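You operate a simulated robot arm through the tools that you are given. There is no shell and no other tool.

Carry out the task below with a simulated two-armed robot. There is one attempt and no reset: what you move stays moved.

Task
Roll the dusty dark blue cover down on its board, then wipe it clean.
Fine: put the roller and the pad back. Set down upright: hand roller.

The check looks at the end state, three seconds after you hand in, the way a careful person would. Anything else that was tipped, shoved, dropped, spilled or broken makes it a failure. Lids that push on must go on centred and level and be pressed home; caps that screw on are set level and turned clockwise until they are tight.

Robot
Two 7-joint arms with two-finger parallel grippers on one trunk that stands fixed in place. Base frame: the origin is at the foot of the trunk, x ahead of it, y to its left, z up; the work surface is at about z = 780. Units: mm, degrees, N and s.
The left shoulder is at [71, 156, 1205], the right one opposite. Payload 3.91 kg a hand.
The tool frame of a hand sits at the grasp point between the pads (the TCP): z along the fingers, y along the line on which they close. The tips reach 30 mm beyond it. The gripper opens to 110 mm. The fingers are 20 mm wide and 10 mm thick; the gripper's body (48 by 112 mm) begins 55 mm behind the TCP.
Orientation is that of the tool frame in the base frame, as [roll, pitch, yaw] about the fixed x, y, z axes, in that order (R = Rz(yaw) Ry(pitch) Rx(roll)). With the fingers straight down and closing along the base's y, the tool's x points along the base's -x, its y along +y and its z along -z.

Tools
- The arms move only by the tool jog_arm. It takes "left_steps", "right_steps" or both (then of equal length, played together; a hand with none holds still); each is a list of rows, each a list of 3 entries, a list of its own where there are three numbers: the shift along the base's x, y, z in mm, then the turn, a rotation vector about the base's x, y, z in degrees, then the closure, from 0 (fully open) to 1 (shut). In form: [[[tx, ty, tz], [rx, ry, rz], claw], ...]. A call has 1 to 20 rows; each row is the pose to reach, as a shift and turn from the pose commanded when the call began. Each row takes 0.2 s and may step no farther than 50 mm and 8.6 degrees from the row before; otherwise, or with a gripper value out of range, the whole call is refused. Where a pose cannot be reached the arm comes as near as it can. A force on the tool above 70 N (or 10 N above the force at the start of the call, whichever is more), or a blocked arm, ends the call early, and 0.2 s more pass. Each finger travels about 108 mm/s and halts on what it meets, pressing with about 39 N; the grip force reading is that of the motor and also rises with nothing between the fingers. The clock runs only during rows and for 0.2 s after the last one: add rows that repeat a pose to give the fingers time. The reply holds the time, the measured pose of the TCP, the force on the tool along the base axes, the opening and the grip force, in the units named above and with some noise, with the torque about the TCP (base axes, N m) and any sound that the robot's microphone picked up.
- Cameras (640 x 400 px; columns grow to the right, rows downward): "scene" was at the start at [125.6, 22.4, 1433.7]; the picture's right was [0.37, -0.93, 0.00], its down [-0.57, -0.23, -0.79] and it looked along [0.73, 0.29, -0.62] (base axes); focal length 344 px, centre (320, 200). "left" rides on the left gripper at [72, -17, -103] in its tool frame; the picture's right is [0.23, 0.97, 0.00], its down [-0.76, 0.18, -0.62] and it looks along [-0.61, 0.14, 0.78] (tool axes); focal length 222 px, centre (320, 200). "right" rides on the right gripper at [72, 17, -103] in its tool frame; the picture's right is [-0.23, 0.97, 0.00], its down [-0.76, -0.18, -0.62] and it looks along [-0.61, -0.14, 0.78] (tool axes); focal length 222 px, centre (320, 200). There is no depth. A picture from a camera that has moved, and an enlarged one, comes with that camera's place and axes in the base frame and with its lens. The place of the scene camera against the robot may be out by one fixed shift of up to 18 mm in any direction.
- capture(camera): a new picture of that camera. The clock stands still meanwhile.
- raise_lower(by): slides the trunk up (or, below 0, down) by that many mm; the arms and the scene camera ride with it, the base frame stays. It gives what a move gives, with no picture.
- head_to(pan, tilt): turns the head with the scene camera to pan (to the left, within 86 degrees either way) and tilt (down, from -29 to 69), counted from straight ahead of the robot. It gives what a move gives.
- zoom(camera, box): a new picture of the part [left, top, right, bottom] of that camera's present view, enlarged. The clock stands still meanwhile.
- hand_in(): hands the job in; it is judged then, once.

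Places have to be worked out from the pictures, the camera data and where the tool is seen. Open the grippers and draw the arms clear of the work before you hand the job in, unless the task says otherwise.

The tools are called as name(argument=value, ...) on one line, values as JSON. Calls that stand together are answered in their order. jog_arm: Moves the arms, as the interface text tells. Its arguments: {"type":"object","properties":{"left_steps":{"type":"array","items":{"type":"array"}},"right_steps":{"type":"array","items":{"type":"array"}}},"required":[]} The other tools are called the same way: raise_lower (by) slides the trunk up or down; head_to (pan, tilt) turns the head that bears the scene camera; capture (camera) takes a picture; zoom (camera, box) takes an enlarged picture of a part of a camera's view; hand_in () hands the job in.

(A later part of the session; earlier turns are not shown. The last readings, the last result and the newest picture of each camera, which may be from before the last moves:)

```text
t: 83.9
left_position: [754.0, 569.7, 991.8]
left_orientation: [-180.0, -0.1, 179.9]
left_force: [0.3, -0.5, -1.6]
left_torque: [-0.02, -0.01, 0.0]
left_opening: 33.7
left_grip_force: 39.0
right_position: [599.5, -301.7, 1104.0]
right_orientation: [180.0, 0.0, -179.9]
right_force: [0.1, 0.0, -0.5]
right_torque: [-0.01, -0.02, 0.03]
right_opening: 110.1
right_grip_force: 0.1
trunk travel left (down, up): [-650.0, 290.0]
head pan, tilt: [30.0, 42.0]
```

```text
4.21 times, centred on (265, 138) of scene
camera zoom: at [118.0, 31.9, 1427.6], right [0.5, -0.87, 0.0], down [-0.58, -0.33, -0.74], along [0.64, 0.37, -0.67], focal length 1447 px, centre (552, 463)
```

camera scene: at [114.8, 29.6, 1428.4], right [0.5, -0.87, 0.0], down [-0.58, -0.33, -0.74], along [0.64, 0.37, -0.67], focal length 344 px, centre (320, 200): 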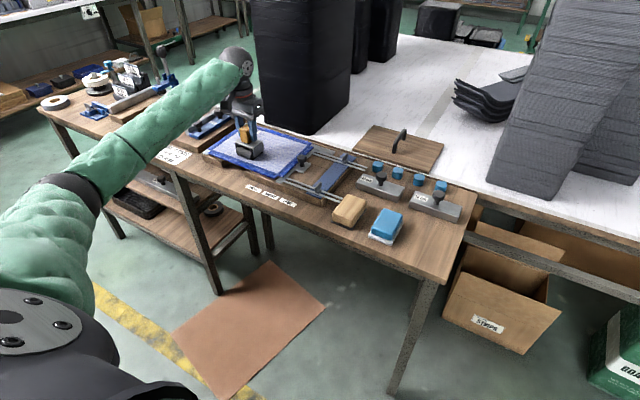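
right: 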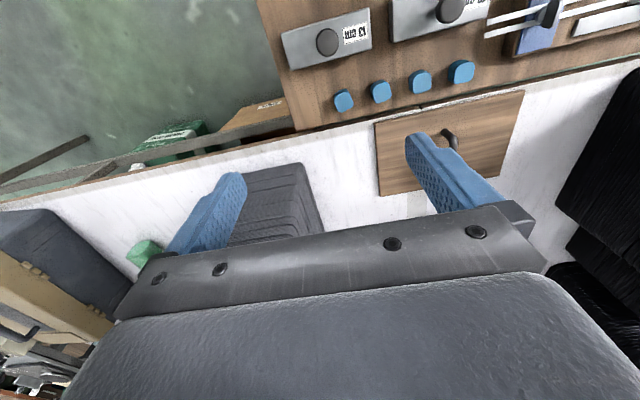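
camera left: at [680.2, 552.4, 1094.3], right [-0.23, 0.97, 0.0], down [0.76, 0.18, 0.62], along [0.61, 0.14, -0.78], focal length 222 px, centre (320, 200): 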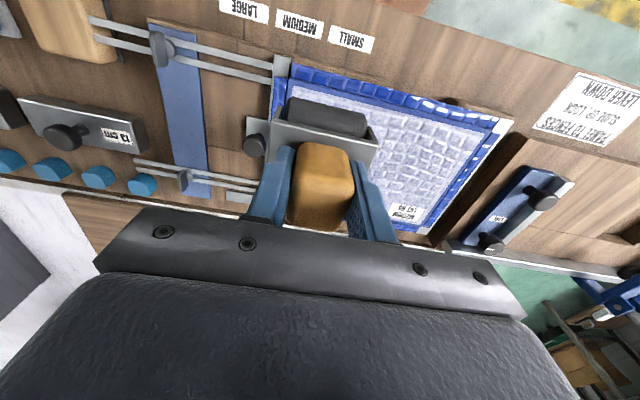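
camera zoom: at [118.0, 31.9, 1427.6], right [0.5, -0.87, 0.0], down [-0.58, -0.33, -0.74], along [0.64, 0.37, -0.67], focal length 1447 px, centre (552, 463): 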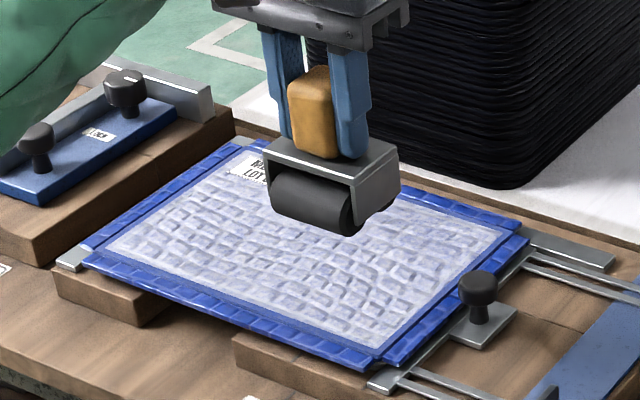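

The roller hangs level. I carry it back above its original place at (726, 92).

jog_arm(left_steps=[[[-2, -40, 5], [0, 0, 0], 1], [[-4, -80, 5], [0, 0, 0], 1], [[-6, -120, 5], [0, 0, 0], 1], [[-8, -160, 5], [0, 0, 0], 1], [[-11, -200, 5], [0, 0, 0], 1], [[-14, -240, 5], [0, 0, 0], 1], [[-16, -280, 5], [0, 0, 0], 1], [[-18, -320, 5], [0, 0, 0], 1], [[-20, -360, 5], [0, 0, 0], 1], [[-23, -400, 5], [0, 0, 0], 1], [[-26, -440, 5], [0, 0, 0], 1], [[-28, -478, 5], [0, 0, 0], 1], [[-28, -478, -40], [0, 0, 0], 1], [[-28, -478, -80], [0, 0, 0], 1], [[-28, -478, -110], [0, 0, 0], 1], [[-28, -478, -122], [0, 0, 0], 1], [[-28, -478, -122], [0, 0, 0], 1]])

zoom(camera="scene", box=[380, 160, 480, 260])

capture(camera="left")

```text
t: 87.5
left_position: [725.5, 91.2, 870.5]
left_orientation: [-179.9, 0.0, 179.9]
left_force: [-0.9, 0.2, -3.1]
left_torque: [0.0, 0.01, 0.01]
left_opening: 33.5
left_grip_force: 39.0
right_position: [599.1, -303.6, 1102.5]
right_orientation: [180.0, 0.0, -180.0]
right_force: [-0.3, 0.5, 0.5]
right_torque: [-0.01, -0.01, 0.01]
right_opening: 110.1
right_grip_force: 0.0
trunk travel left (down, up): [-650.0, 290.0]
head pan, tilt: [30.0, 42.0]
```

```text
4.00 times, centred on (430, 210) of scene
camera zoom: at [118.1, 31.4, 1427.7], right [0.5, -0.87, 0.0], down [-0.58, -0.33, -0.74], along [0.64, 0.37, -0.67], focal length 1374 px, centre (-120, 160)
```

zoom: 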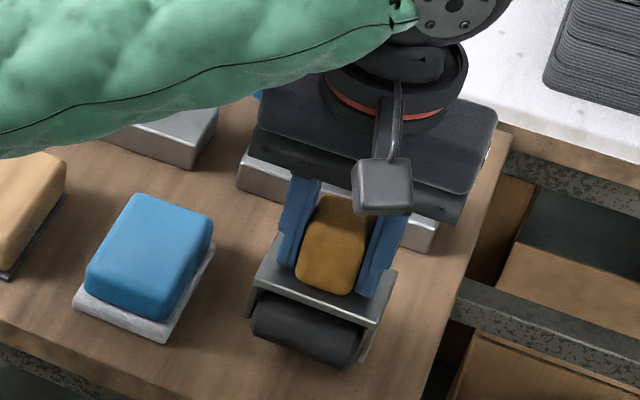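

```text
taken
camera left: at [652.0, 73.9, 973.3], right [-0.23, 0.97, 0.0], down [0.76, 0.18, 0.62], along [0.61, 0.14, -0.78], focal length 222 px, centre (320, 200)
```

left: 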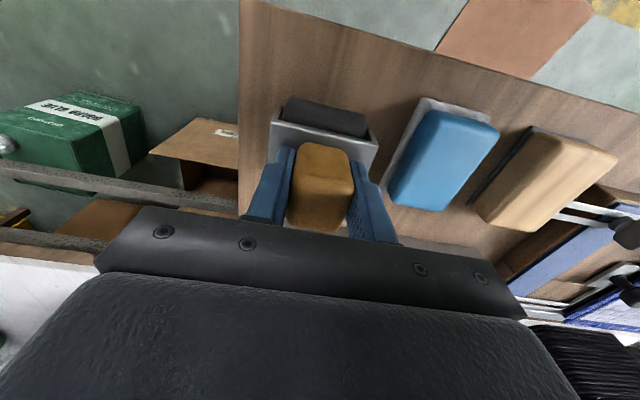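

Ten millimetres or so above the bench with the roller level. I creep down to feel for the bench.

jog_arm(left_steps=[[[0, 0, -3], [0, 0, 0], 1], [[0, 0, -6], [0, 0, 0], 1], [[0, 0, -8.5], [0, 0, 0], 1], [[0, 0, -8.5], [0, 0, 0], 1]])

```text
t: 88.5
left_position: [726.0, 90.7, 862.0]
left_orientation: [-179.8, 0.0, -179.9]
left_force: [0.9, 0.1, -1.8]
left_torque: [0.01, -0.01, 0.0]
left_opening: 33.6
left_grip_force: 38.4
right_position: [599.3, -302.8, 1102.8]
right_orientation: [-180.0, 0.0, -180.0]
right_force: [0.1, -1.0, -0.5]
right_torque: [-0.02, 0.0, 0.0]
right_opening: 109.9
right_grip_force: 0.0
trunk travel left (down, up): [-650.0, 290.0]
head pan, tilt: [30.0, 42.0]
```

No contact yet at 862; I continue in small steps.

jog_arm(left_steps=[[[0, 0, -1], [0, 0, 0], 1], [[0, 0, -2], [0, 0, 0], 1], [[0, 0, -2], [0, 0, 0], 1]])

```text
t: 89.3
left_position: [725.4, 91.6, 859.0]
left_orientation: [-179.8, 0.0, 180.0]
left_force: [0.8, 0.5, -2.3]
left_torque: [0.06, -0.01, 0.02]
left_opening: 33.7
left_grip_force: 39.4
right_position: [599.4, -302.6, 1102.3]
right_orientation: [180.0, 0.0, -179.9]
right_force: [0.0, -1.1, 0.3]
right_torque: [0.0, 0.01, 0.0]
right_opening: 110.0
right_grip_force: 0.1
trunk travel left (down, up): [-650.0, 290.0]
head pan, tilt: [30.0, 42.0]
```

Still hanging free at 859–860; another small step down.

jog_arm(left_steps=[[[0, 0, -1], [0, 0, 0], 1], [[0, 0, -2], [0, 0, 0], 1], [[0, 0, -2], [0, 0, 0], 1]])

```text
t: 90.1
left_position: [724.3, 92.2, 859.5]
left_orientation: [-179.9, 0.1, 180.0]
left_force: [-1.9, 1.7, 13.2]
left_torque: [0.35, 0.3, -0.06]
left_opening: 33.8
left_grip_force: 39.6
right_position: [598.6, -303.3, 1104.4]
right_orientation: [-180.0, -0.1, 180.0]
right_force: [0.5, 0.3, -0.3]
right_torque: [0.01, -0.02, -0.01]
right_opening: 109.9
right_grip_force: 0.0
trunk travel left (down, up): [-650.0, 290.0]
head pan, tilt: [30.0, 42.0]
```

Contact on the bench (13 N). I ease up about 1.5 mm to unload, then open and wait.

jog_arm(left_steps=[[[0, 0, 1.5], [0, 0, 0], 1], [[0, 0, 1.5], [0, 0, 0], 1], [[0, 0, 1.5], [0, 0, 0], 0.5], [[0, 0, 1.5], [0, 0, 0], 0.2], [[0, 0, 1.5], [0, 0, 0], 0.2], [[0, 0, 1.5], [0, 0, 0], 0.2]])

zoom(camera="scene", box=[380, 160, 480, 260])

capture(camera="left")

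```text
t: 91.5
left_position: [724.9, 91.5, 859.1]
left_orientation: [-179.8, 0.1, 179.9]
left_force: [0.1, 0.0, -0.2]
left_torque: [0.0, -0.02, -0.04]
left_opening: 88.1
left_grip_force: 0.0
right_position: [599.2, -303.2, 1104.5]
right_orientation: [-180.0, 0.1, 180.0]
right_force: [0.3, -1.1, 0.2]
right_torque: [0.05, -0.01, 0.01]
right_opening: 109.7
right_grip_force: 0.1
trunk travel left (down, up): [-650.0, 290.0]
head pan, tilt: [30.0, 42.0]
```

```text
4.00 times, centred on (430, 210) of scene
camera zoom: at [117.9, 31.4, 1427.7], right [0.5, -0.87, 0.0], down [-0.58, -0.33, -0.74], along [0.64, 0.37, -0.67], focal length 1374 px, centre (-120, 160)
```

zoom: 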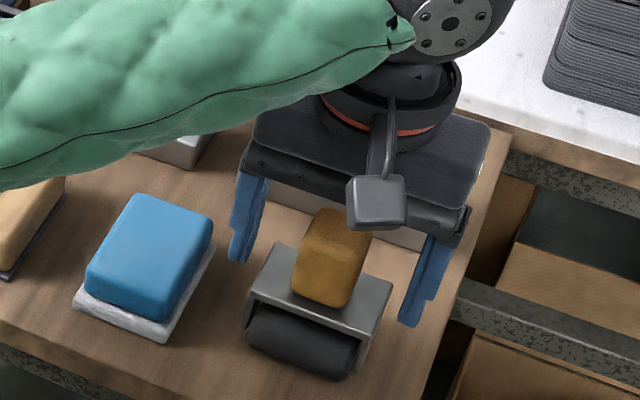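

```text
taken
camera left: at [652.1, 74.1, 962.7], right [-0.23, 0.97, 0.0], down [0.76, 0.18, 0.62], along [0.61, 0.14, -0.78], focal length 222 px, centre (320, 200)
```

left: 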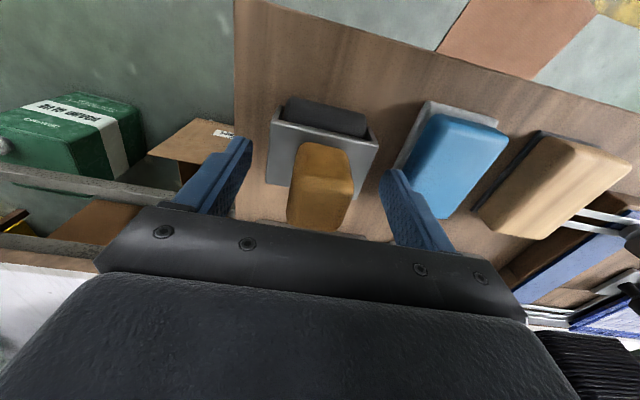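

The roller stands upright where it was. I rise and shift back over the pad, viewing it to confirm its place.

jog_arm(left_steps=[[[0, 0, 30], [0, 0, 0], 0], [[0, 0, 75], [0, 0, 0], 0], [[0, 25, 95], [0, 0, 0], 0], [[-10, 65, 95], [0, 0, 0], 0], [[-20, 103, 95], [0, 0, 0], 0], [[-20, 103, 95], [0, 0, 0], 0]])

capture(camera="left")

zoom(camera="left", box=[220, 40, 420, 200])

zoom(camera="scene", box=[340, 140, 480, 270])

```text
t: 92.9
left_position: [705.9, 194.9, 953.6]
left_orientation: [-179.9, -0.1, -180.0]
left_force: [0.9, -0.5, 0.4]
left_torque: [-0.02, 0.03, 0.0]
left_opening: 110.0
left_grip_force: 0.1
right_position: [599.5, -303.0, 1102.0]
right_orientation: [180.0, -0.1, 179.9]
right_force: [-0.1, -0.1, 0.1]
right_torque: [-0.01, 0.03, 0.01]
right_opening: 110.1
right_grip_force: 0.0
trunk travel left (down, up): [-650.0, 290.0]
head pan, tilt: [30.0, 42.0]
```

```text
taken
camera left: at [632.4, 177.6, 1057.9], right [-0.23, 0.97, 0.0], down [0.76, 0.18, 0.62], along [0.61, 0.14, -0.78], focal length 222 px, centre (320, 200)
```

left: 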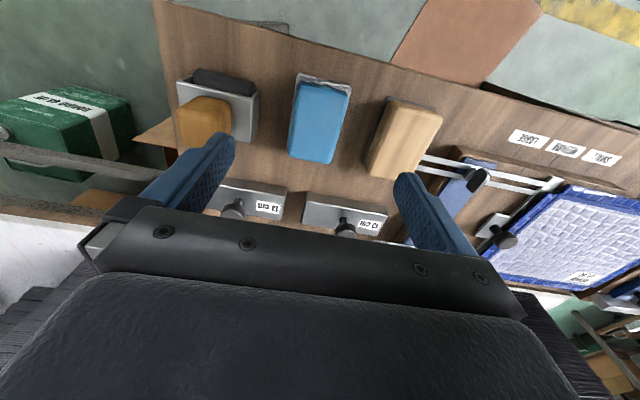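

```text
2.50 times, centred on (320, 120) of left
camera zoom: at [632.4, 177.6, 1057.9], right [-0.23, 0.97, 0.0], down [0.76, 0.18, 0.62], along [0.61, 0.14, -0.78], focal length 555 px, centre (320, 400)
```

zoom: 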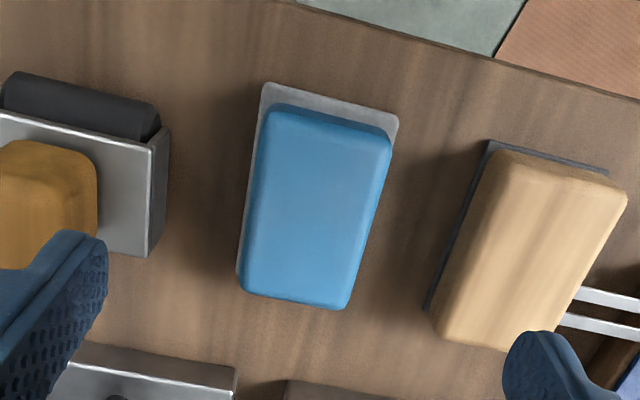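

```text
3.08 times, centred on (410, 205) of scene
camera zoom: at [118.5, 30.9, 1427.6], right [0.5, -0.87, 0.0], down [-0.58, -0.33, -0.74], along [0.64, 0.37, -0.67], focal length 1057 px, centre (43, 185)
```

zoom: 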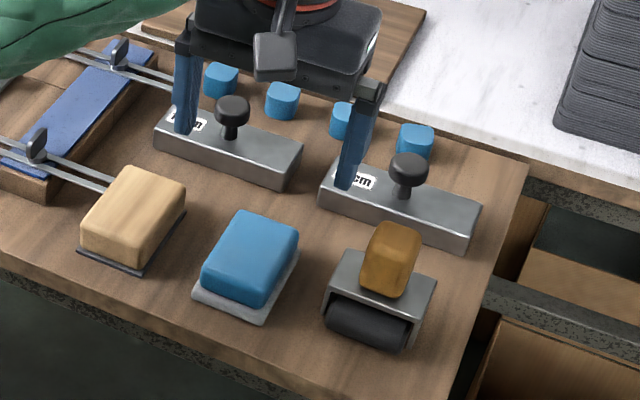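

The pad block spans about x 686–763, y 170–221, top z≈815, aligned with the axes. With fingers at ~80 mm opening (to stay clear of the roller) I descend to TCP z≈824 around it and then check before closing.

jog_arm(left_steps=[[[18.6, 0.6, -10], [0, 0, 0], 0.27], [[18.6, 0.6, -50], [0, 0, 0], 0.27], [[18.6, 0.6, -90], [0, 0, 0], 0.27], [[18.6, 0.6, -115], [0, 0, 0], 0.27], [[18.6, 0.6, -123], [0, 0, 0], 0.27], [[18.6, 0.6, -123], [0, 0, 0], 0.27]])

capture(camera="left")

zoom(camera="scene", box=[340, 170, 460, 260])

```text
t: 94.3
left_position: [724.3, 194.9, 831.1]
left_orientation: [-180.0, 0.0, 179.9]
left_force: [-0.4, 0.5, 0.9]
left_torque: [0.0, -0.03, 0.0]
left_opening: 80.3
left_grip_force: 0.0
right_position: [598.8, -303.8, 1103.1]
right_orientation: [-180.0, -0.1, 180.0]
right_force: [-1.0, 0.6, 0.1]
right_torque: [-0.01, 0.08, 0.0]
right_opening: 110.2
right_grip_force: 0.1
trunk travel left (down, up): [-650.0, 290.0]
head pan, tilt: [30.0, 42.0]
```

```text
taken
camera left: at [650.8, 177.8, 934.8], right [-0.23, 0.97, 0.0], down [0.76, 0.18, 0.62], along [0.61, 0.14, -0.78], focal length 222 px, centre (320, 200)
```

left: 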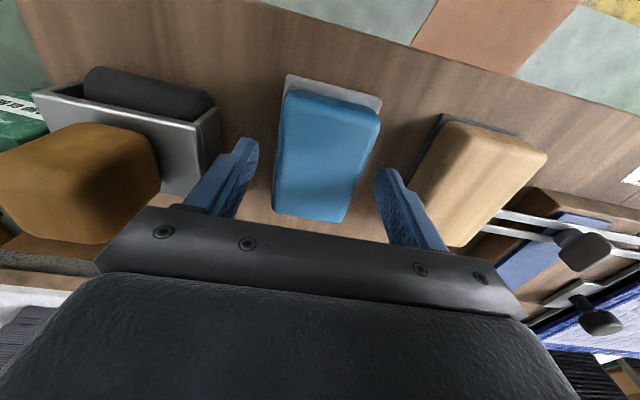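

```text
4.44 times, centred on (400, 215) of scene
camera zoom: at [117.9, 31.5, 1427.7], right [0.5, -0.87, 0.0], down [-0.58, -0.33, -0.74], along [0.64, 0.37, -0.67], focal length 1527 px, centre (-36, 133)
```

zoom: 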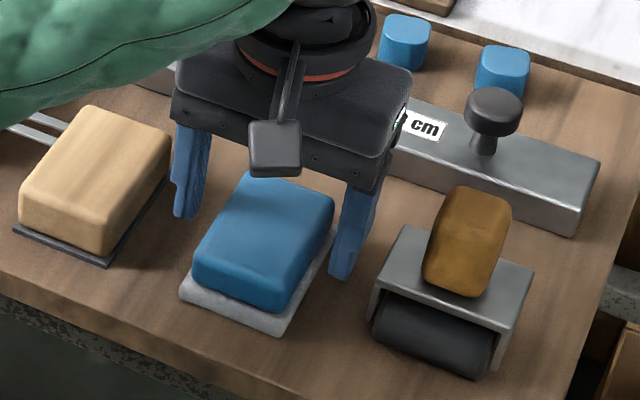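

Fingers straddle the block symmetrically. I go 6 mm lower (tips ~795, above the white base) and close.

jog_arm(left_steps=[[[0, 0.5, -3], [0, 0, 0], 0.27], [[0, 0.5, -6], [0, 0, 0], 0.27], [[0, 0.5, -6], [0, 0, 0], 1], [[0, 0.5, -6], [0, 0, 0], 1], [[0, 0.5, -6], [0, 0, 0], 1], [[0, 0.5, -6], [0, 0, 0], 1]])

capture(camera="left")

zoom(camera="scene", box=[340, 170, 460, 260])

```text
t: 95.7
left_position: [724.3, 195.9, 825.4]
left_orientation: [-179.9, 0.0, 180.0]
left_force: [-0.1, 0.0, 0.9]
left_torque: [-0.02, 0.03, 0.01]
left_opening: 54.8
left_grip_force: 39.0
right_position: [599.2, -302.7, 1103.0]
right_orientation: [180.0, 0.0, 180.0]
right_force: [-0.1, -0.1, 0.3]
right_torque: [-0.05, -0.02, 0.0]
right_opening: 110.2
right_grip_force: 0.1
trunk travel left (down, up): [-650.0, 290.0]
head pan, tilt: [30.0, 42.0]
```

```text
taken
camera left: at [650.9, 178.5, 928.6], right [-0.23, 0.97, 0.0], down [0.76, 0.18, 0.62], along [0.61, 0.14, -0.78], focal length 222 px, centre (320, 200)
```

left: 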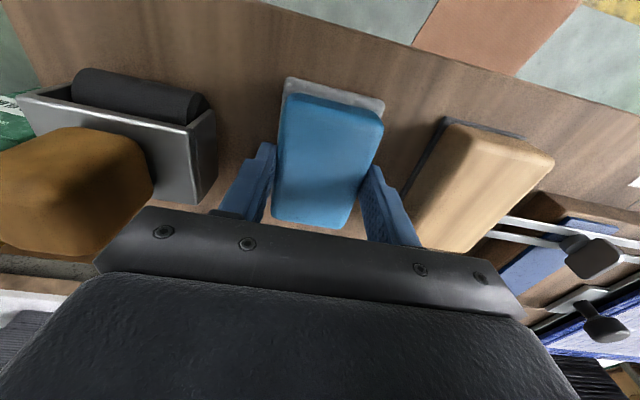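

```text
4.44 times, centred on (400, 215) of scene
camera zoom: at [117.9, 31.5, 1427.7], right [0.5, -0.87, 0.0], down [-0.58, -0.33, -0.74], along [0.64, 0.37, -0.67], focal length 1527 px, centre (-36, 133)
```

zoom: 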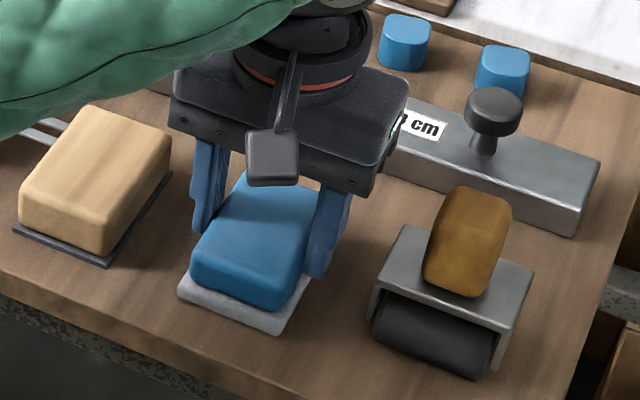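

The pad is gripped (opening 54.8 mm). I lift it and carry it over to the panel.

jog_arm(left_steps=[[[0, 0, 15], [0, 0, 0], 1], [[0, 0, 50], [0, 0, 0], 1], [[0, 0, 95], [0, 0, 0], 1], [[0, 20, 130], [0, 0, 0], 1], [[5, 60, 130], [0, 0, 0], 1], [[10, 105, 130], [0, 0, 0], 1], [[15, 150, 130], [0, 0, 0], 1], [[20, 195, 130], [0, 0, 0], 1], [[25, 240, 130], [0, 0, 0], 1], [[35, 285, 130], [0, 0, 0], 1], [[45, 330, 130], [0, 0, 0], 1], [[50, 375, 130], [0, 0, 0], 1], [[50, 420, 120], [0, 0, 0], 1], [[50, 460, 100], [0, 0, 0], 1], [[50, 470, 80], [0, 0, 0], 1], [[50, 470, 80], [0, 0, 0], 1]])

capture(camera="left")

capture(camera="scene")

zoom(camera="scene", box=[205, 90, 325, 185])

```text
t: 99.1
left_position: [772.6, 667.0, 902.7]
left_orientation: [-179.9, 0.0, -179.9]
left_force: [0.0, 0.8, -0.3]
left_torque: [-0.02, -0.01, -0.01]
left_opening: 55.0
left_grip_force: 39.3
right_position: [599.1, -303.2, 1103.5]
right_orientation: [180.0, 0.0, -179.9]
right_force: [0.2, -0.9, 0.7]
right_torque: [0.03, -0.01, 0.02]
right_opening: 110.1
right_grip_force: 0.0
trunk travel left (down, up): [-650.0, 290.0]
head pan, tilt: [30.0, 42.0]
```

```text
taken
camera left: at [700.5, 649.2, 1007.4], right [-0.23, 0.97, 0.0], down [0.76, 0.18, 0.62], along [0.61, 0.14, -0.78], focal length 222 px, centre (320, 200)
```

left: 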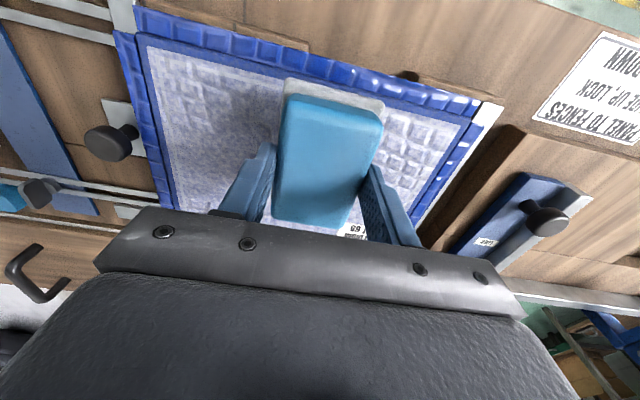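

```text
taken
camera scene: at [117.7, 31.7, 1427.7], right [0.5, -0.87, 0.0], down [-0.58, -0.33, -0.74], along [0.64, 0.37, -0.67], focal length 344 px, centre (320, 200)
```

scene: 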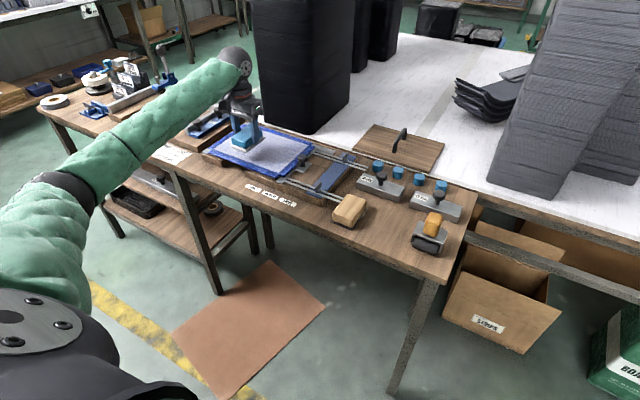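

```text
4.21 times, centred on (265, 138) of scene
camera zoom: at [117.7, 31.7, 1427.7], right [0.5, -0.87, 0.0], down [-0.58, -0.33, -0.74], along [0.64, 0.37, -0.67], focal length 1447 px, centre (552, 463)
```

zoom: 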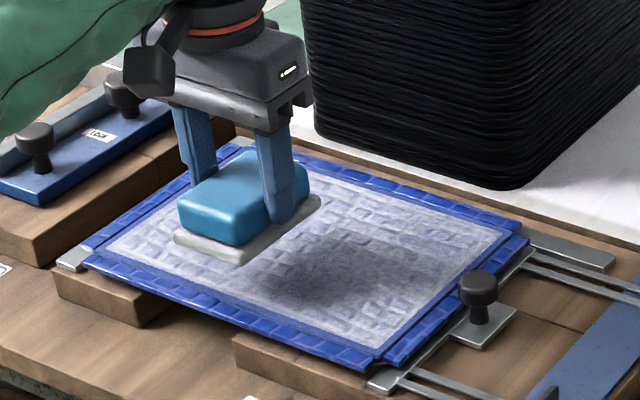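

The pad hangs well; the contact height should be TCP z≈865. I lower gently at the current spot to feel the surface.

jog_arm(left_steps=[[[12, 0, -15], [0, 0, 0], 1], [[12, 0, -28], [0, 0, 0], 1], [[12, 0, -34], [0, 0, 0], 1], [[12, 0, -34], [0, 0, 0], 1]])

```text
t: 100.1
left_position: [786.2, 666.2, 871.1]
left_orientation: [-179.9, 0.1, -180.0]
left_force: [0.1, -0.2, -0.8]
left_torque: [0.0, -0.01, -0.01]
left_opening: 55.0
left_grip_force: 39.0
right_position: [599.4, -302.9, 1102.5]
right_orientation: [-179.9, 0.0, 180.0]
right_force: [0.6, -0.7, -0.4]
right_torque: [0.02, -0.01, -0.01]
right_opening: 110.0
right_grip_force: 0.2
trunk travel left (down, up): [-650.0, 290.0]
head pan, tilt: [30.0, 42.0]
```

Not yet in contact at 870; a few millimetres more.

jog_arm(left_steps=[[[0, 0, -2], [0, 0, 0], 1], [[0, 0, -4], [0, 0, 0], 1], [[0, 0, -4], [0, 0, 0], 1]])

```text
t: 100.9
left_position: [786.7, 665.6, 867.7]
left_orientation: [-179.9, 0.0, -180.0]
left_force: [0.4, -0.1, -0.4]
left_torque: [0.03, 0.02, 0.0]
left_opening: 55.1
left_grip_force: 38.9
right_position: [599.3, -303.0, 1103.2]
right_orientation: [-179.9, 0.0, 180.0]
right_force: [-0.6, -0.6, 0.3]
right_torque: [0.01, 0.01, 0.01]
right_opening: 110.3
right_grip_force: 0.0
trunk travel left (down, up): [-650.0, 290.0]
head pan, tilt: [30.0, 42.0]
```

jog_arm(left_steps=[[[0, 0, -1.5], [0, 0, 0], 1], [[0, 0, -3], [0, 0, 0], 1], [[0, 0, -3], [0, 0, 0], 1]])

```text
t: 101.7
left_position: [786.5, 666.2, 867.1]
left_orientation: [-179.9, 0.1, -179.9]
left_force: [1.9, 0.7, 13.0]
left_torque: [0.02, -0.3, -0.01]
left_opening: 55.0
left_grip_force: 38.6
right_position: [597.7, -303.2, 1103.3]
right_orientation: [179.9, 0.0, 179.9]
right_force: [-0.4, 0.5, 0.3]
right_torque: [0.0, -0.03, 0.02]
right_opening: 110.1
right_grip_force: 0.1
trunk travel left (down, up): [-650.0, 290.0]
head pan, tilt: [30.0, 42.0]
```

Contact with 13 N. I sweep toward the right edge (y≈572) and back, then look at the dust.

jog_arm(left_steps=[[[0, -25, 0], [0, 0, 0], 1], [[0, -50, 0], [0, 0, 0], 1], [[0, -75, 0], [0, 0, 0], 1], [[0, -94, 0], [0, 0, 0], 1], [[0, -94, 0], [0, 0, 0], 1]])

capture(camera="left")

zoom(camera="scene", box=[205, 90, 325, 185])

```text
t: 102.9
left_position: [785.2, 571.1, 864.6]
left_orientation: [-179.9, 0.0, 180.0]
left_force: [-1.3, 0.8, 12.9]
left_torque: [0.47, -0.19, 0.04]
left_opening: 54.7
left_grip_force: 39.2
right_position: [597.8, -304.6, 1104.8]
right_orientation: [180.0, 0.0, 179.9]
right_force: [-0.5, -0.2, 0.3]
right_torque: [-0.04, -0.02, -0.05]
right_opening: 110.2
right_grip_force: 0.1
trunk travel left (down, up): [-650.0, 290.0]
head pan, tilt: [30.0, 42.0]
```

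```text
taken
camera left: at [712.2, 553.2, 968.7], right [-0.23, 0.97, 0.0], down [0.76, 0.18, 0.62], along [0.61, 0.14, -0.78], focal length 222 px, centre (320, 200)
```

left: 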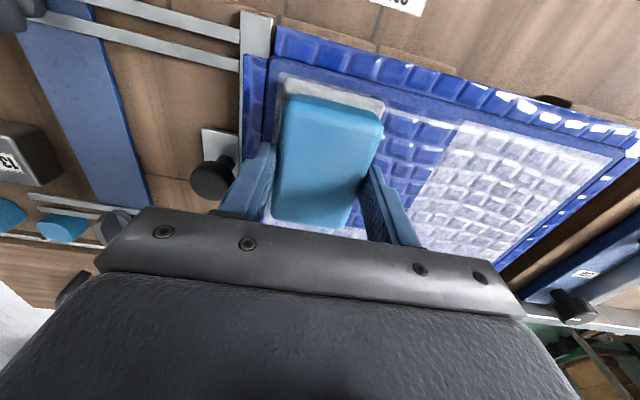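

```text
4.21 times, centred on (265, 138) of scene
camera zoom: at [116.6, 31.0, 1427.8], right [0.5, -0.87, 0.0], down [-0.58, -0.33, -0.74], along [0.64, 0.37, -0.67], focal length 1447 px, centre (552, 463)
```

zoom: 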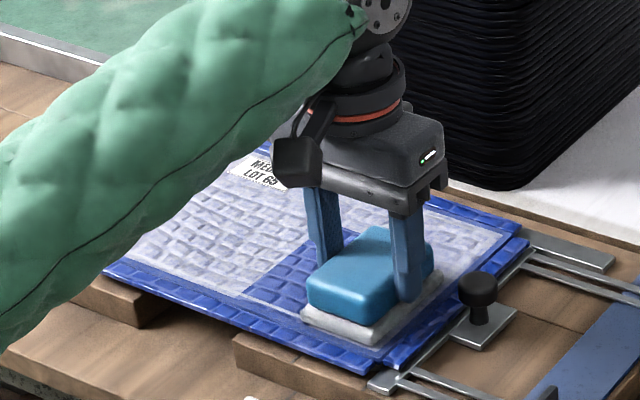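

Wiping clearly removes the dust. I sweep this near band all the way to the left edge (y≈759).

jog_arm(left_steps=[[[0, 25, 0], [0, 0, 0], 1], [[0, 50, 0], [0, 0, 0], 1], [[0, 75, 0], [0, 0, 0], 1], [[0, 100, 0], [0, 0, 0], 1], [[0, 125, 0], [0, 0, 0], 1], [[0, 150, 0], [0, 0, 0], 1], [[0, 170, 0], [0, 0, 0], 1], [[0, 188, 0], [0, 0, 0], 1], [[0, 188, 0], [0, 0, 0], 1]])

capture(camera="left")

zoom(camera="scene", box=[205, 90, 325, 185])

```text
t: 104.9
left_position: [786.4, 759.4, 865.9]
left_orientation: [-179.9, 0.0, 180.0]
left_force: [-0.4, -2.5, 10.1]
left_torque: [-0.4, -0.07, -0.01]
left_opening: 55.0
left_grip_force: 39.1
right_position: [598.3, -303.5, 1103.3]
right_orientation: [-180.0, 0.0, 180.0]
right_force: [0.6, 0.3, -0.2]
right_torque: [0.0, 0.02, -0.02]
right_opening: 109.8
right_grip_force: 0.0
trunk travel left (down, up): [-650.0, 290.0]
head pan, tilt: [30.0, 42.0]
```

```text
taken
camera left: at [713.4, 742.2, 968.6], right [-0.23, 0.97, 0.0], down [0.76, 0.18, 0.62], along [0.61, 0.14, -0.78], focal length 222 px, centre (320, 200)
```

left: 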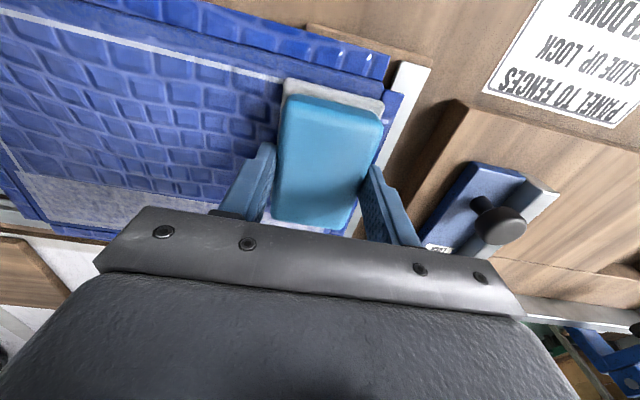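

```text
4.21 times, centred on (265, 138) of scene
camera zoom: at [117.1, 30.7, 1427.8], right [0.5, -0.87, 0.0], down [-0.58, -0.33, -0.74], along [0.64, 0.37, -0.67], focal length 1447 px, centre (552, 463)
```

zoom: 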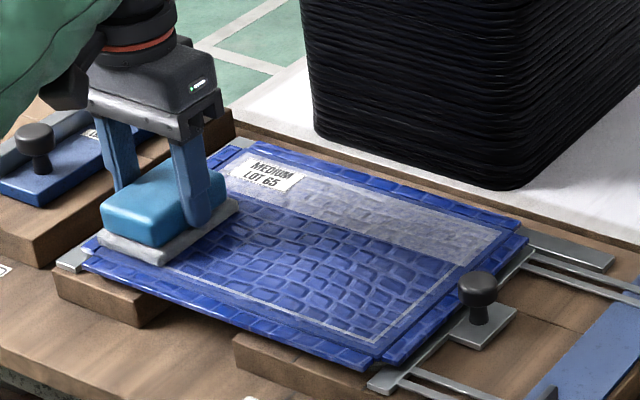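

Almost all of the near band is clean; thin lines remain at the near and right edges. I shift 9 mm nearer and sweep back right to y≈563 (fingers stay clear of the knob in x).

jog_arm(left_steps=[[[-9, 3, 0], [0, 0, 0], 1], [[-9, -25, 0], [0, 0, 0], 1], [[-9, -50, 0], [0, 0, 0], 1], [[-9, -75, 0], [0, 0, 0], 1], [[-9, -100, 0], [0, 0, 0], 1], [[-9, -125, 0], [0, 0, 0], 1], [[-9, -150, 0], [0, 0, 0], 1], [[-9, -175, 0], [0, 0, 0], 1], [[-9, -190, 0], [0, 0, 0], 1], [[-9, -196, 0], [0, 0, 0], 1], [[-9, -196, 0], [0, 0, 0], 1]])

capture(camera="left")

zoom(camera="scene", box=[205, 90, 325, 185])

```text
t: 107.3
left_position: [776.8, 563.4, 865.5]
left_orientation: [-180.0, 0.1, 179.9]
left_force: [-0.3, 2.6, 10.2]
left_torque: [0.44, -0.06, -0.01]
left_opening: 54.9
left_grip_force: 38.7
right_position: [598.1, -304.0, 1103.6]
right_orientation: [-180.0, 0.0, 179.9]
right_force: [0.6, 0.1, 0.1]
right_torque: [0.01, -0.02, -0.03]
right_opening: 109.7
right_grip_force: 0.1
trunk travel left (down, up): [-650.0, 290.0]
head pan, tilt: [30.0, 42.0]
```

```text
taken
camera left: at [703.9, 546.0, 968.5], right [-0.23, 0.97, 0.0], down [0.76, 0.18, 0.62], along [0.61, 0.14, -0.78], focal length 222 px, centre (320, 200)
```

left: 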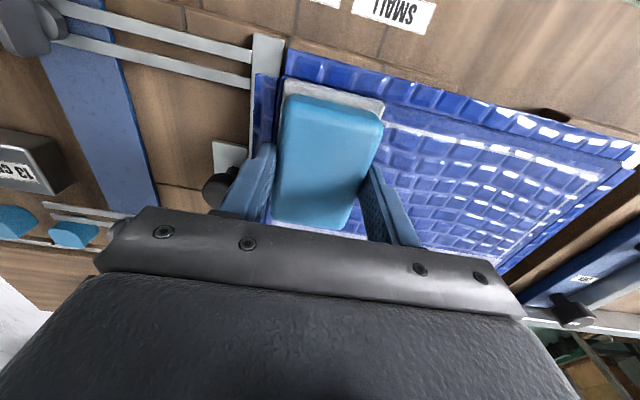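

```text
4.21 times, centred on (265, 138) of scene
camera zoom: at [116.9, 31.1, 1427.8], right [0.5, -0.87, 0.0], down [-0.58, -0.33, -0.74], along [0.64, 0.37, -0.67], focal length 1447 px, centre (552, 463)
```

zoom: 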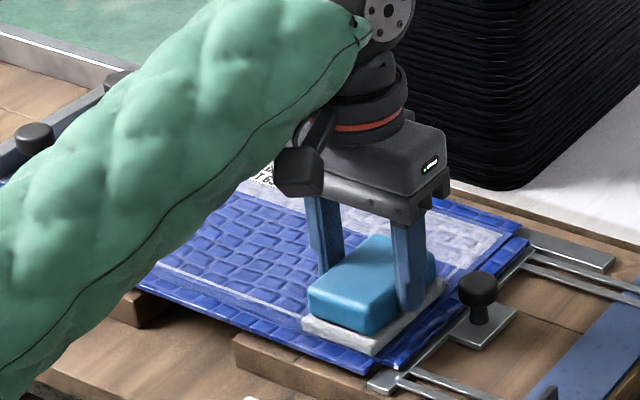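

A thin light line still shows along the near edge; I zoom in to judge whether it is dust.

zoom(camera="left", box=[360, 60, 640, 240])

zoom(camera="scene", box=[235, 130, 335, 190])

```text
2.22 times, centred on (500, 150) of left
camera zoom: at [703.9, 546.0, 968.5], right [-0.23, 0.97, 0.0], down [0.76, 0.18, 0.62], along [0.61, 0.14, -0.78], focal length 494 px, centre (-80, 311)
```

zoom: 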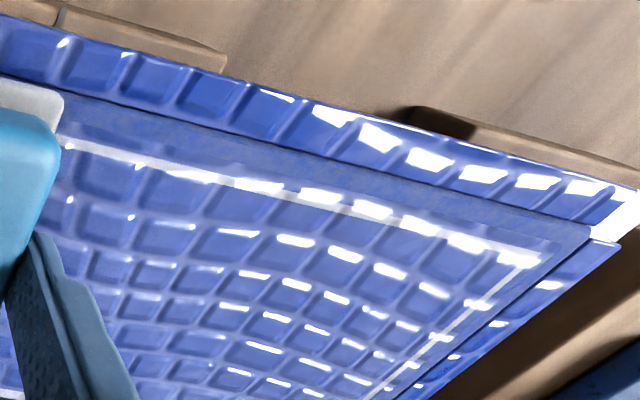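

```text
6.40 times, centred on (285, 160) of scene
camera zoom: at [116.9, 31.1, 1427.8], right [0.5, -0.87, 0.0], down [-0.58, -0.33, -0.74], along [0.64, 0.37, -0.67], focal length 2199 px, centre (544, 456)
```

zoom: 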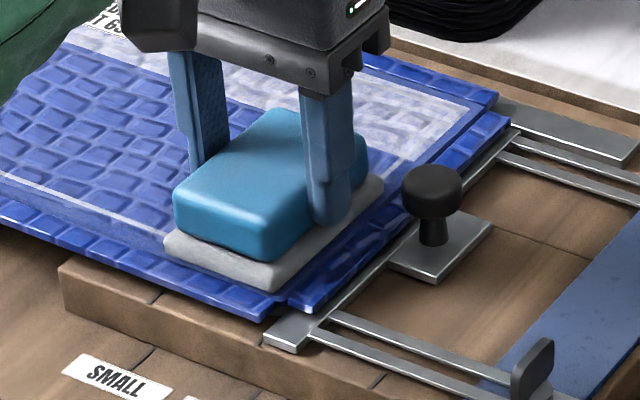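

The line runs as a uniform inset border, even where the pad has passed, so it's likely part of the cover; I'll recheck at the end. Now I wipe the middle band (x≈825) to the left.

jog_arm(left_steps=[[[0, 12, 0], [0, 0, 0], 1], [[24, 14, 0], [0, 0, 0], 1], [[48, 14, 0], [0, 0, 0], 1], [[48, 40, 0], [0, 0, 0], 1], [[48, 65, 0], [0, 0, 0], 1], [[48, 90, 0], [0, 0, 0], 1], [[48, 115, 0], [0, 0, 0], 1], [[48, 140, 0], [0, 0, 0], 1], [[48, 165, 0], [0, 0, 0], 1], [[48, 185, 0], [0, 0, 0], 1], [[48, 198, 0], [0, 0, 0], 1], [[68, 198, 0], [0, 0, 0], 1], [[88, 198, 0], [0, 0, 0], 1], [[88, 198, 0], [0, 0, 0], 1]])

capture(camera="left")

zoom(camera="scene", box=[205, 90, 325, 185])

```text
t: 110.3
left_position: [864.4, 761.9, 865.1]
left_orientation: [-179.8, -0.1, 180.0]
left_force: [-3.3, 0.0, 10.3]
left_torque: [-0.25, 0.48, -0.1]
left_opening: 55.1
left_grip_force: 39.1
right_position: [597.3, -303.6, 1103.7]
right_orientation: [180.0, 0.0, -179.9]
right_force: [-0.3, -0.2, -0.5]
right_torque: [0.0, -0.02, 0.01]
right_opening: 110.1
right_grip_force: 0.1
trunk travel left (down, up): [-650.0, 290.0]
head pan, tilt: [30.0, 42.0]
```

```text
taken
camera left: at [791.1, 744.2, 968.3], right [-0.23, 0.97, 0.0], down [0.76, 0.18, 0.62], along [0.61, 0.14, -0.78], focal length 222 px, centre (320, 200)
```

left: 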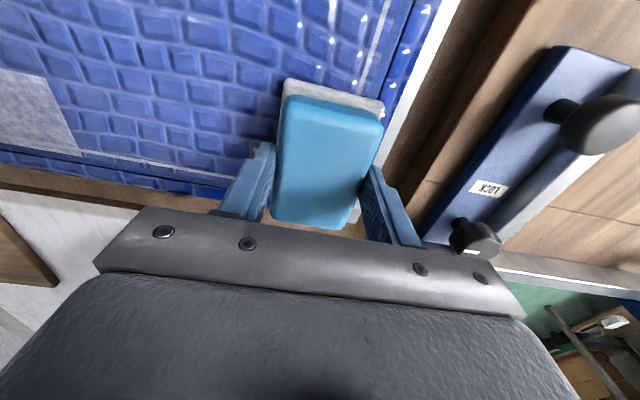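

```text
4.21 times, centred on (265, 138) of scene
camera zoom: at [116.6, 31.3, 1427.8], right [0.5, -0.87, 0.0], down [-0.58, -0.33, -0.74], along [0.64, 0.37, -0.67], focal length 1447 px, centre (552, 463)
```

zoom: 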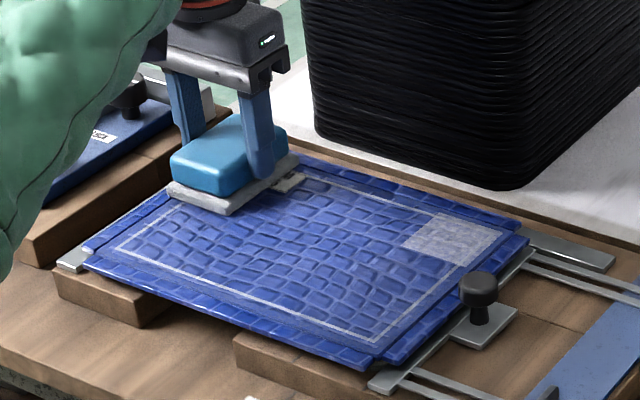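

Only one patch at the far-right remains. I sweep the far band (x≈866) to the right edge and back over it.

jog_arm(left_steps=[[[2, -25, 0], [0, 0, 0], 1], [[2, -50, 0], [0, 0, 0], 1], [[2, -75, 0], [0, 0, 0], 1], [[2, -100, 0], [0, 0, 0], 1], [[2, -125, 0], [0, 0, 0], 1], [[2, -150, 0], [0, 0, 0], 1], [[2, -175, 0], [0, 0, 0], 1], [[2, -190, 0], [0, 0, 0], 1], [[2, -198, 0], [0, 0, 0], 1], [[10, -195, 0], [0, 0, 0], 1], [[10, -175, 0], [0, 0, 0], 1], [[10, -150, 0], [0, 0, 0], 1], [[10, -130, 0], [0, 0, 0], 1], [[10, -130, 0], [0, 0, 0], 1]])

capture(camera="left")

zoom(camera="scene", box=[205, 90, 325, 185])

```text
t: 113.3
left_position: [874.7, 631.6, 864.5]
left_orientation: [-179.9, 0.0, 179.9]
left_force: [0.5, -3.7, 13.2]
left_torque: [-0.06, 0.39, 0.1]
left_opening: 55.2
left_grip_force: 39.0
right_position: [598.5, -302.3, 1103.9]
right_orientation: [179.9, 0.0, 179.9]
right_force: [-0.1, 0.0, -0.1]
right_torque: [-0.03, -0.01, 0.0]
right_opening: 110.3
right_grip_force: 0.2
trunk travel left (down, up): [-650.0, 290.0]
head pan, tilt: [30.0, 42.0]
```

```text
taken
camera left: at [801.1, 613.9, 968.7], right [-0.23, 0.97, 0.0], down [0.76, 0.18, 0.62], along [0.61, 0.14, -0.78], focal length 222 px, centre (320, 200)
```

left: 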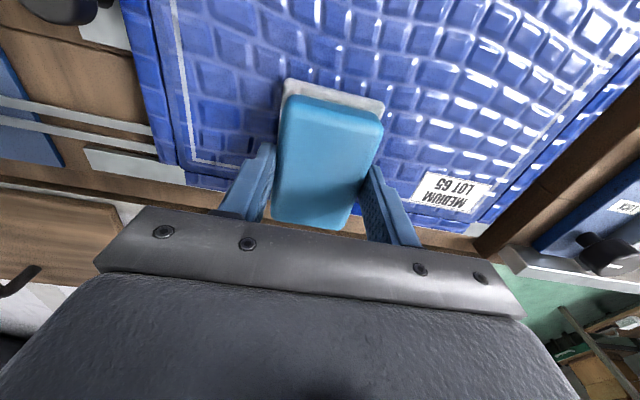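

```text
4.21 times, centred on (265, 138) of scene
camera zoom: at [116.9, 30.1, 1427.9], right [0.5, -0.87, 0.0], down [-0.58, -0.33, -0.74], along [0.64, 0.37, -0.67], focal length 1447 px, centre (552, 463)
```

zoom: 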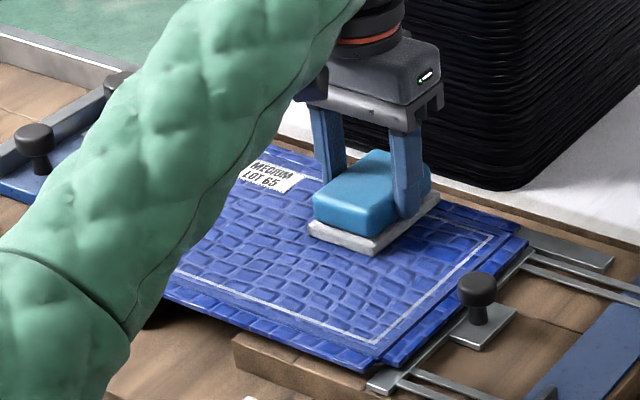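

The dust is gone. I lift the pad and inspect the whole cover closely, including the border line.

jog_arm(left_steps=[[[0, 0, 20], [0, 0, 0], 1], [[-10, -20, 60], [0, 0, 0], 1], [[-20, -40, 100], [0, 0, 0], 1], [[-20, -40, 100], [0, 0, 0], 1]])

zoom(camera="left", box=[140, 0, 400, 160])

zoom(camera="left", box=[340, 0, 600, 200])

zoom(camera="scene", box=[205, 110, 325, 185])

```text
t: 114.3
left_position: [855.8, 591.9, 963.8]
left_orientation: [-179.9, -0.1, 179.9]
left_force: [0.5, -0.6, 0.0]
left_torque: [0.0, 0.0, -0.01]
left_opening: 55.1
left_grip_force: 38.8
right_position: [600.4, -302.6, 1103.6]
right_orientation: [180.0, -0.1, 179.8]
right_force: [-0.2, 0.1, -0.2]
right_torque: [-0.01, -0.01, 0.02]
right_opening: 110.0
right_grip_force: 0.0
trunk travel left (down, up): [-650.0, 290.0]
head pan, tilt: [30.0, 42.0]
```

```text
2.46 times, centred on (270, 80) of left
camera zoom: at [782.0, 574.9, 1067.0], right [-0.23, 0.97, 0.0], down [0.76, 0.18, 0.62], along [0.61, 0.14, -0.78], focal length 547 px, centre (443, 495)
```

zoom: 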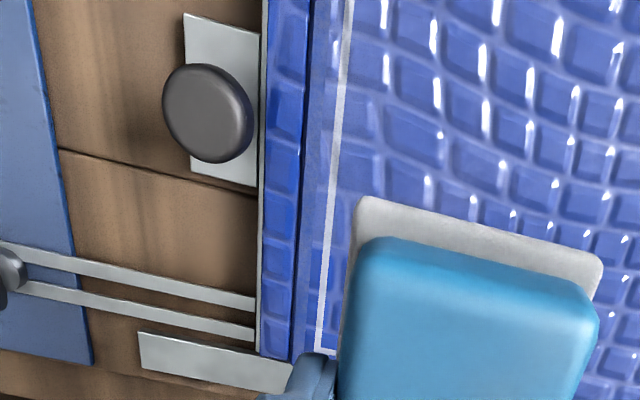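

```text
2.00 times, centred on (470, 100) of left
camera zoom: at [782.0, 574.9, 1067.0], right [-0.23, 0.97, 0.0], down [0.76, 0.18, 0.62], along [0.61, 0.14, -0.78], focal length 444 px, centre (20, 400)
```

zoom: 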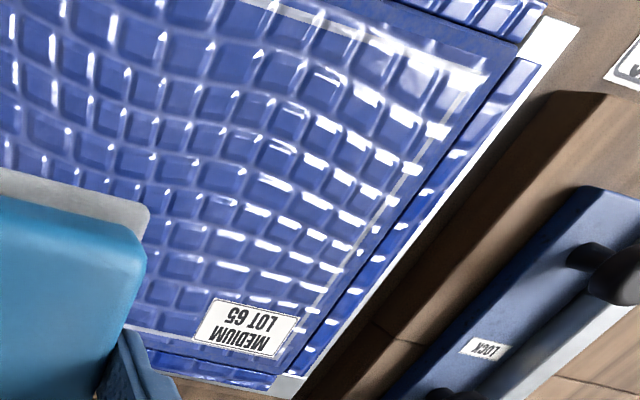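

```text
5.33 times, centred on (265, 148) of scene
camera zoom: at [119.0, 31.2, 1427.5], right [0.5, -0.87, 0.0], down [-0.58, -0.33, -0.74], along [0.64, 0.37, -0.67], focal length 1832 px, centre (613, 480)
```

zoom: 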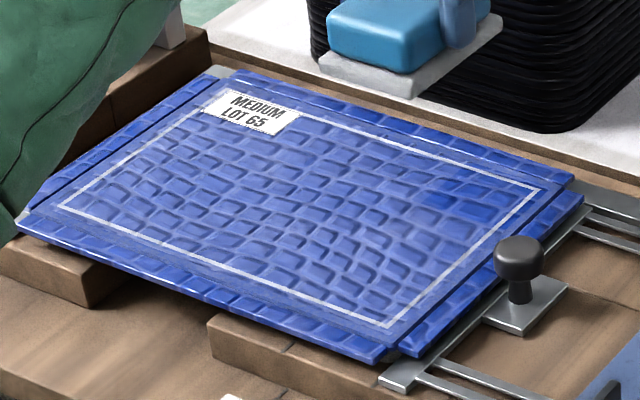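

The far-right cell looks a deeper blue than the rest, so a faint film of dust may remain elsewhere (or it's a shadow). I move the pad well aside and look again.

jog_arm(left_steps=[[[-30, -35, 0], [0, 0, 0], 1], [[-60, -70, 0], [0, 0, 0], 1], [[-90, -105, 0], [0, 0, 0], 1], [[-110, -145, 0], [0, 0, 0], 1], [[-120, -190, 0], [0, 0, 0], 1], [[-120, -190, 0], [0, 0, 0], 1]])

capture(camera="scene")

zoom(camera="scene", box=[205, 115, 317, 185])

zoom(camera="scene", box=[255, 125, 319, 165])

```text
t: 115.7
left_position: [734.9, 402.4, 963.3]
left_orientation: [-179.9, 0.0, -180.0]
left_force: [0.1, -0.1, -0.6]
left_torque: [0.03, -0.02, -0.05]
left_opening: 54.8
left_grip_force: 38.9
right_position: [599.4, -302.5, 1102.9]
right_orientation: [-180.0, 0.0, 180.0]
right_force: [0.3, 0.5, -0.6]
right_torque: [-0.01, -0.02, 0.01]
right_opening: 110.2
right_grip_force: 0.0
trunk travel left (down, up): [-650.0, 290.0]
head pan, tilt: [30.0, 42.0]
```

```text
taken
camera scene: at [117.6, 32.5, 1427.7], right [0.5, -0.87, 0.0], down [-0.58, -0.34, -0.74], along [0.64, 0.37, -0.67], focal length 344 px, centre (320, 200)
```

scene: 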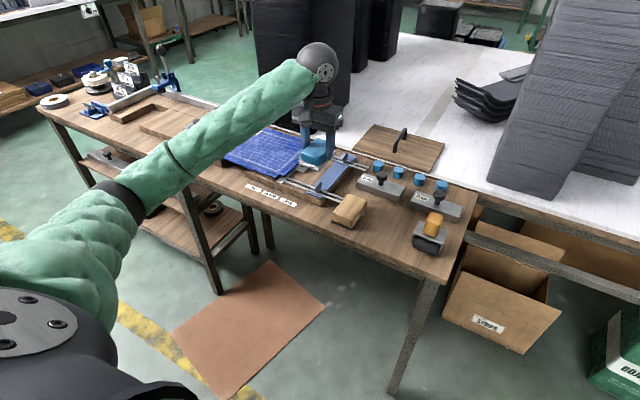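

```text
5.71 times, centred on (261, 150) of scene
camera zoom: at [117.6, 32.5, 1427.7], right [0.5, -0.87, 0.0], down [-0.58, -0.34, -0.74], along [0.64, 0.37, -0.67], focal length 1963 px, centre (657, 486)
```

zoom: 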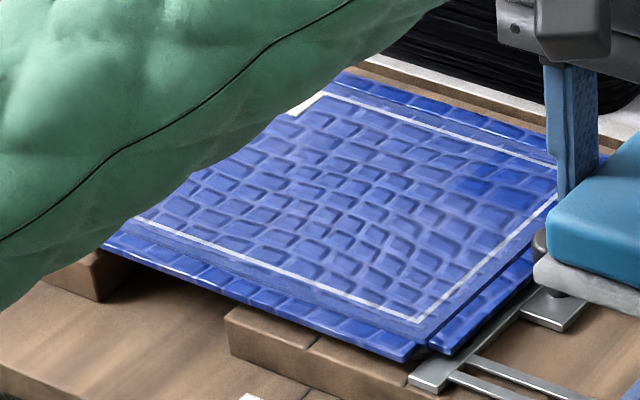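

```text
10.00 times, centred on (287, 145) of scene
camera zoom: at [117.6, 32.5, 1427.7], right [0.5, -0.87, 0.0], down [-0.58, -0.34, -0.74], along [0.64, 0.37, -0.67], focal length 3436 px, centre (650, 750)
```

zoom: 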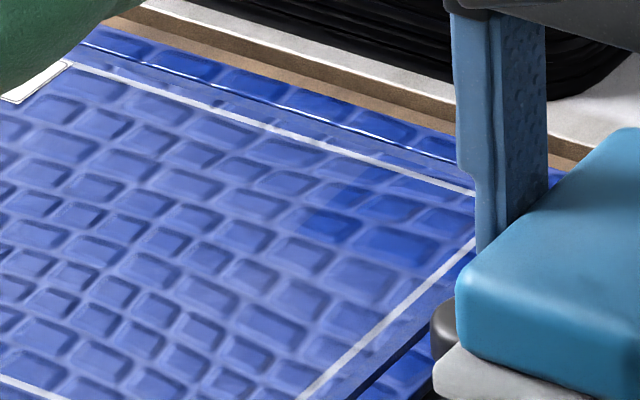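

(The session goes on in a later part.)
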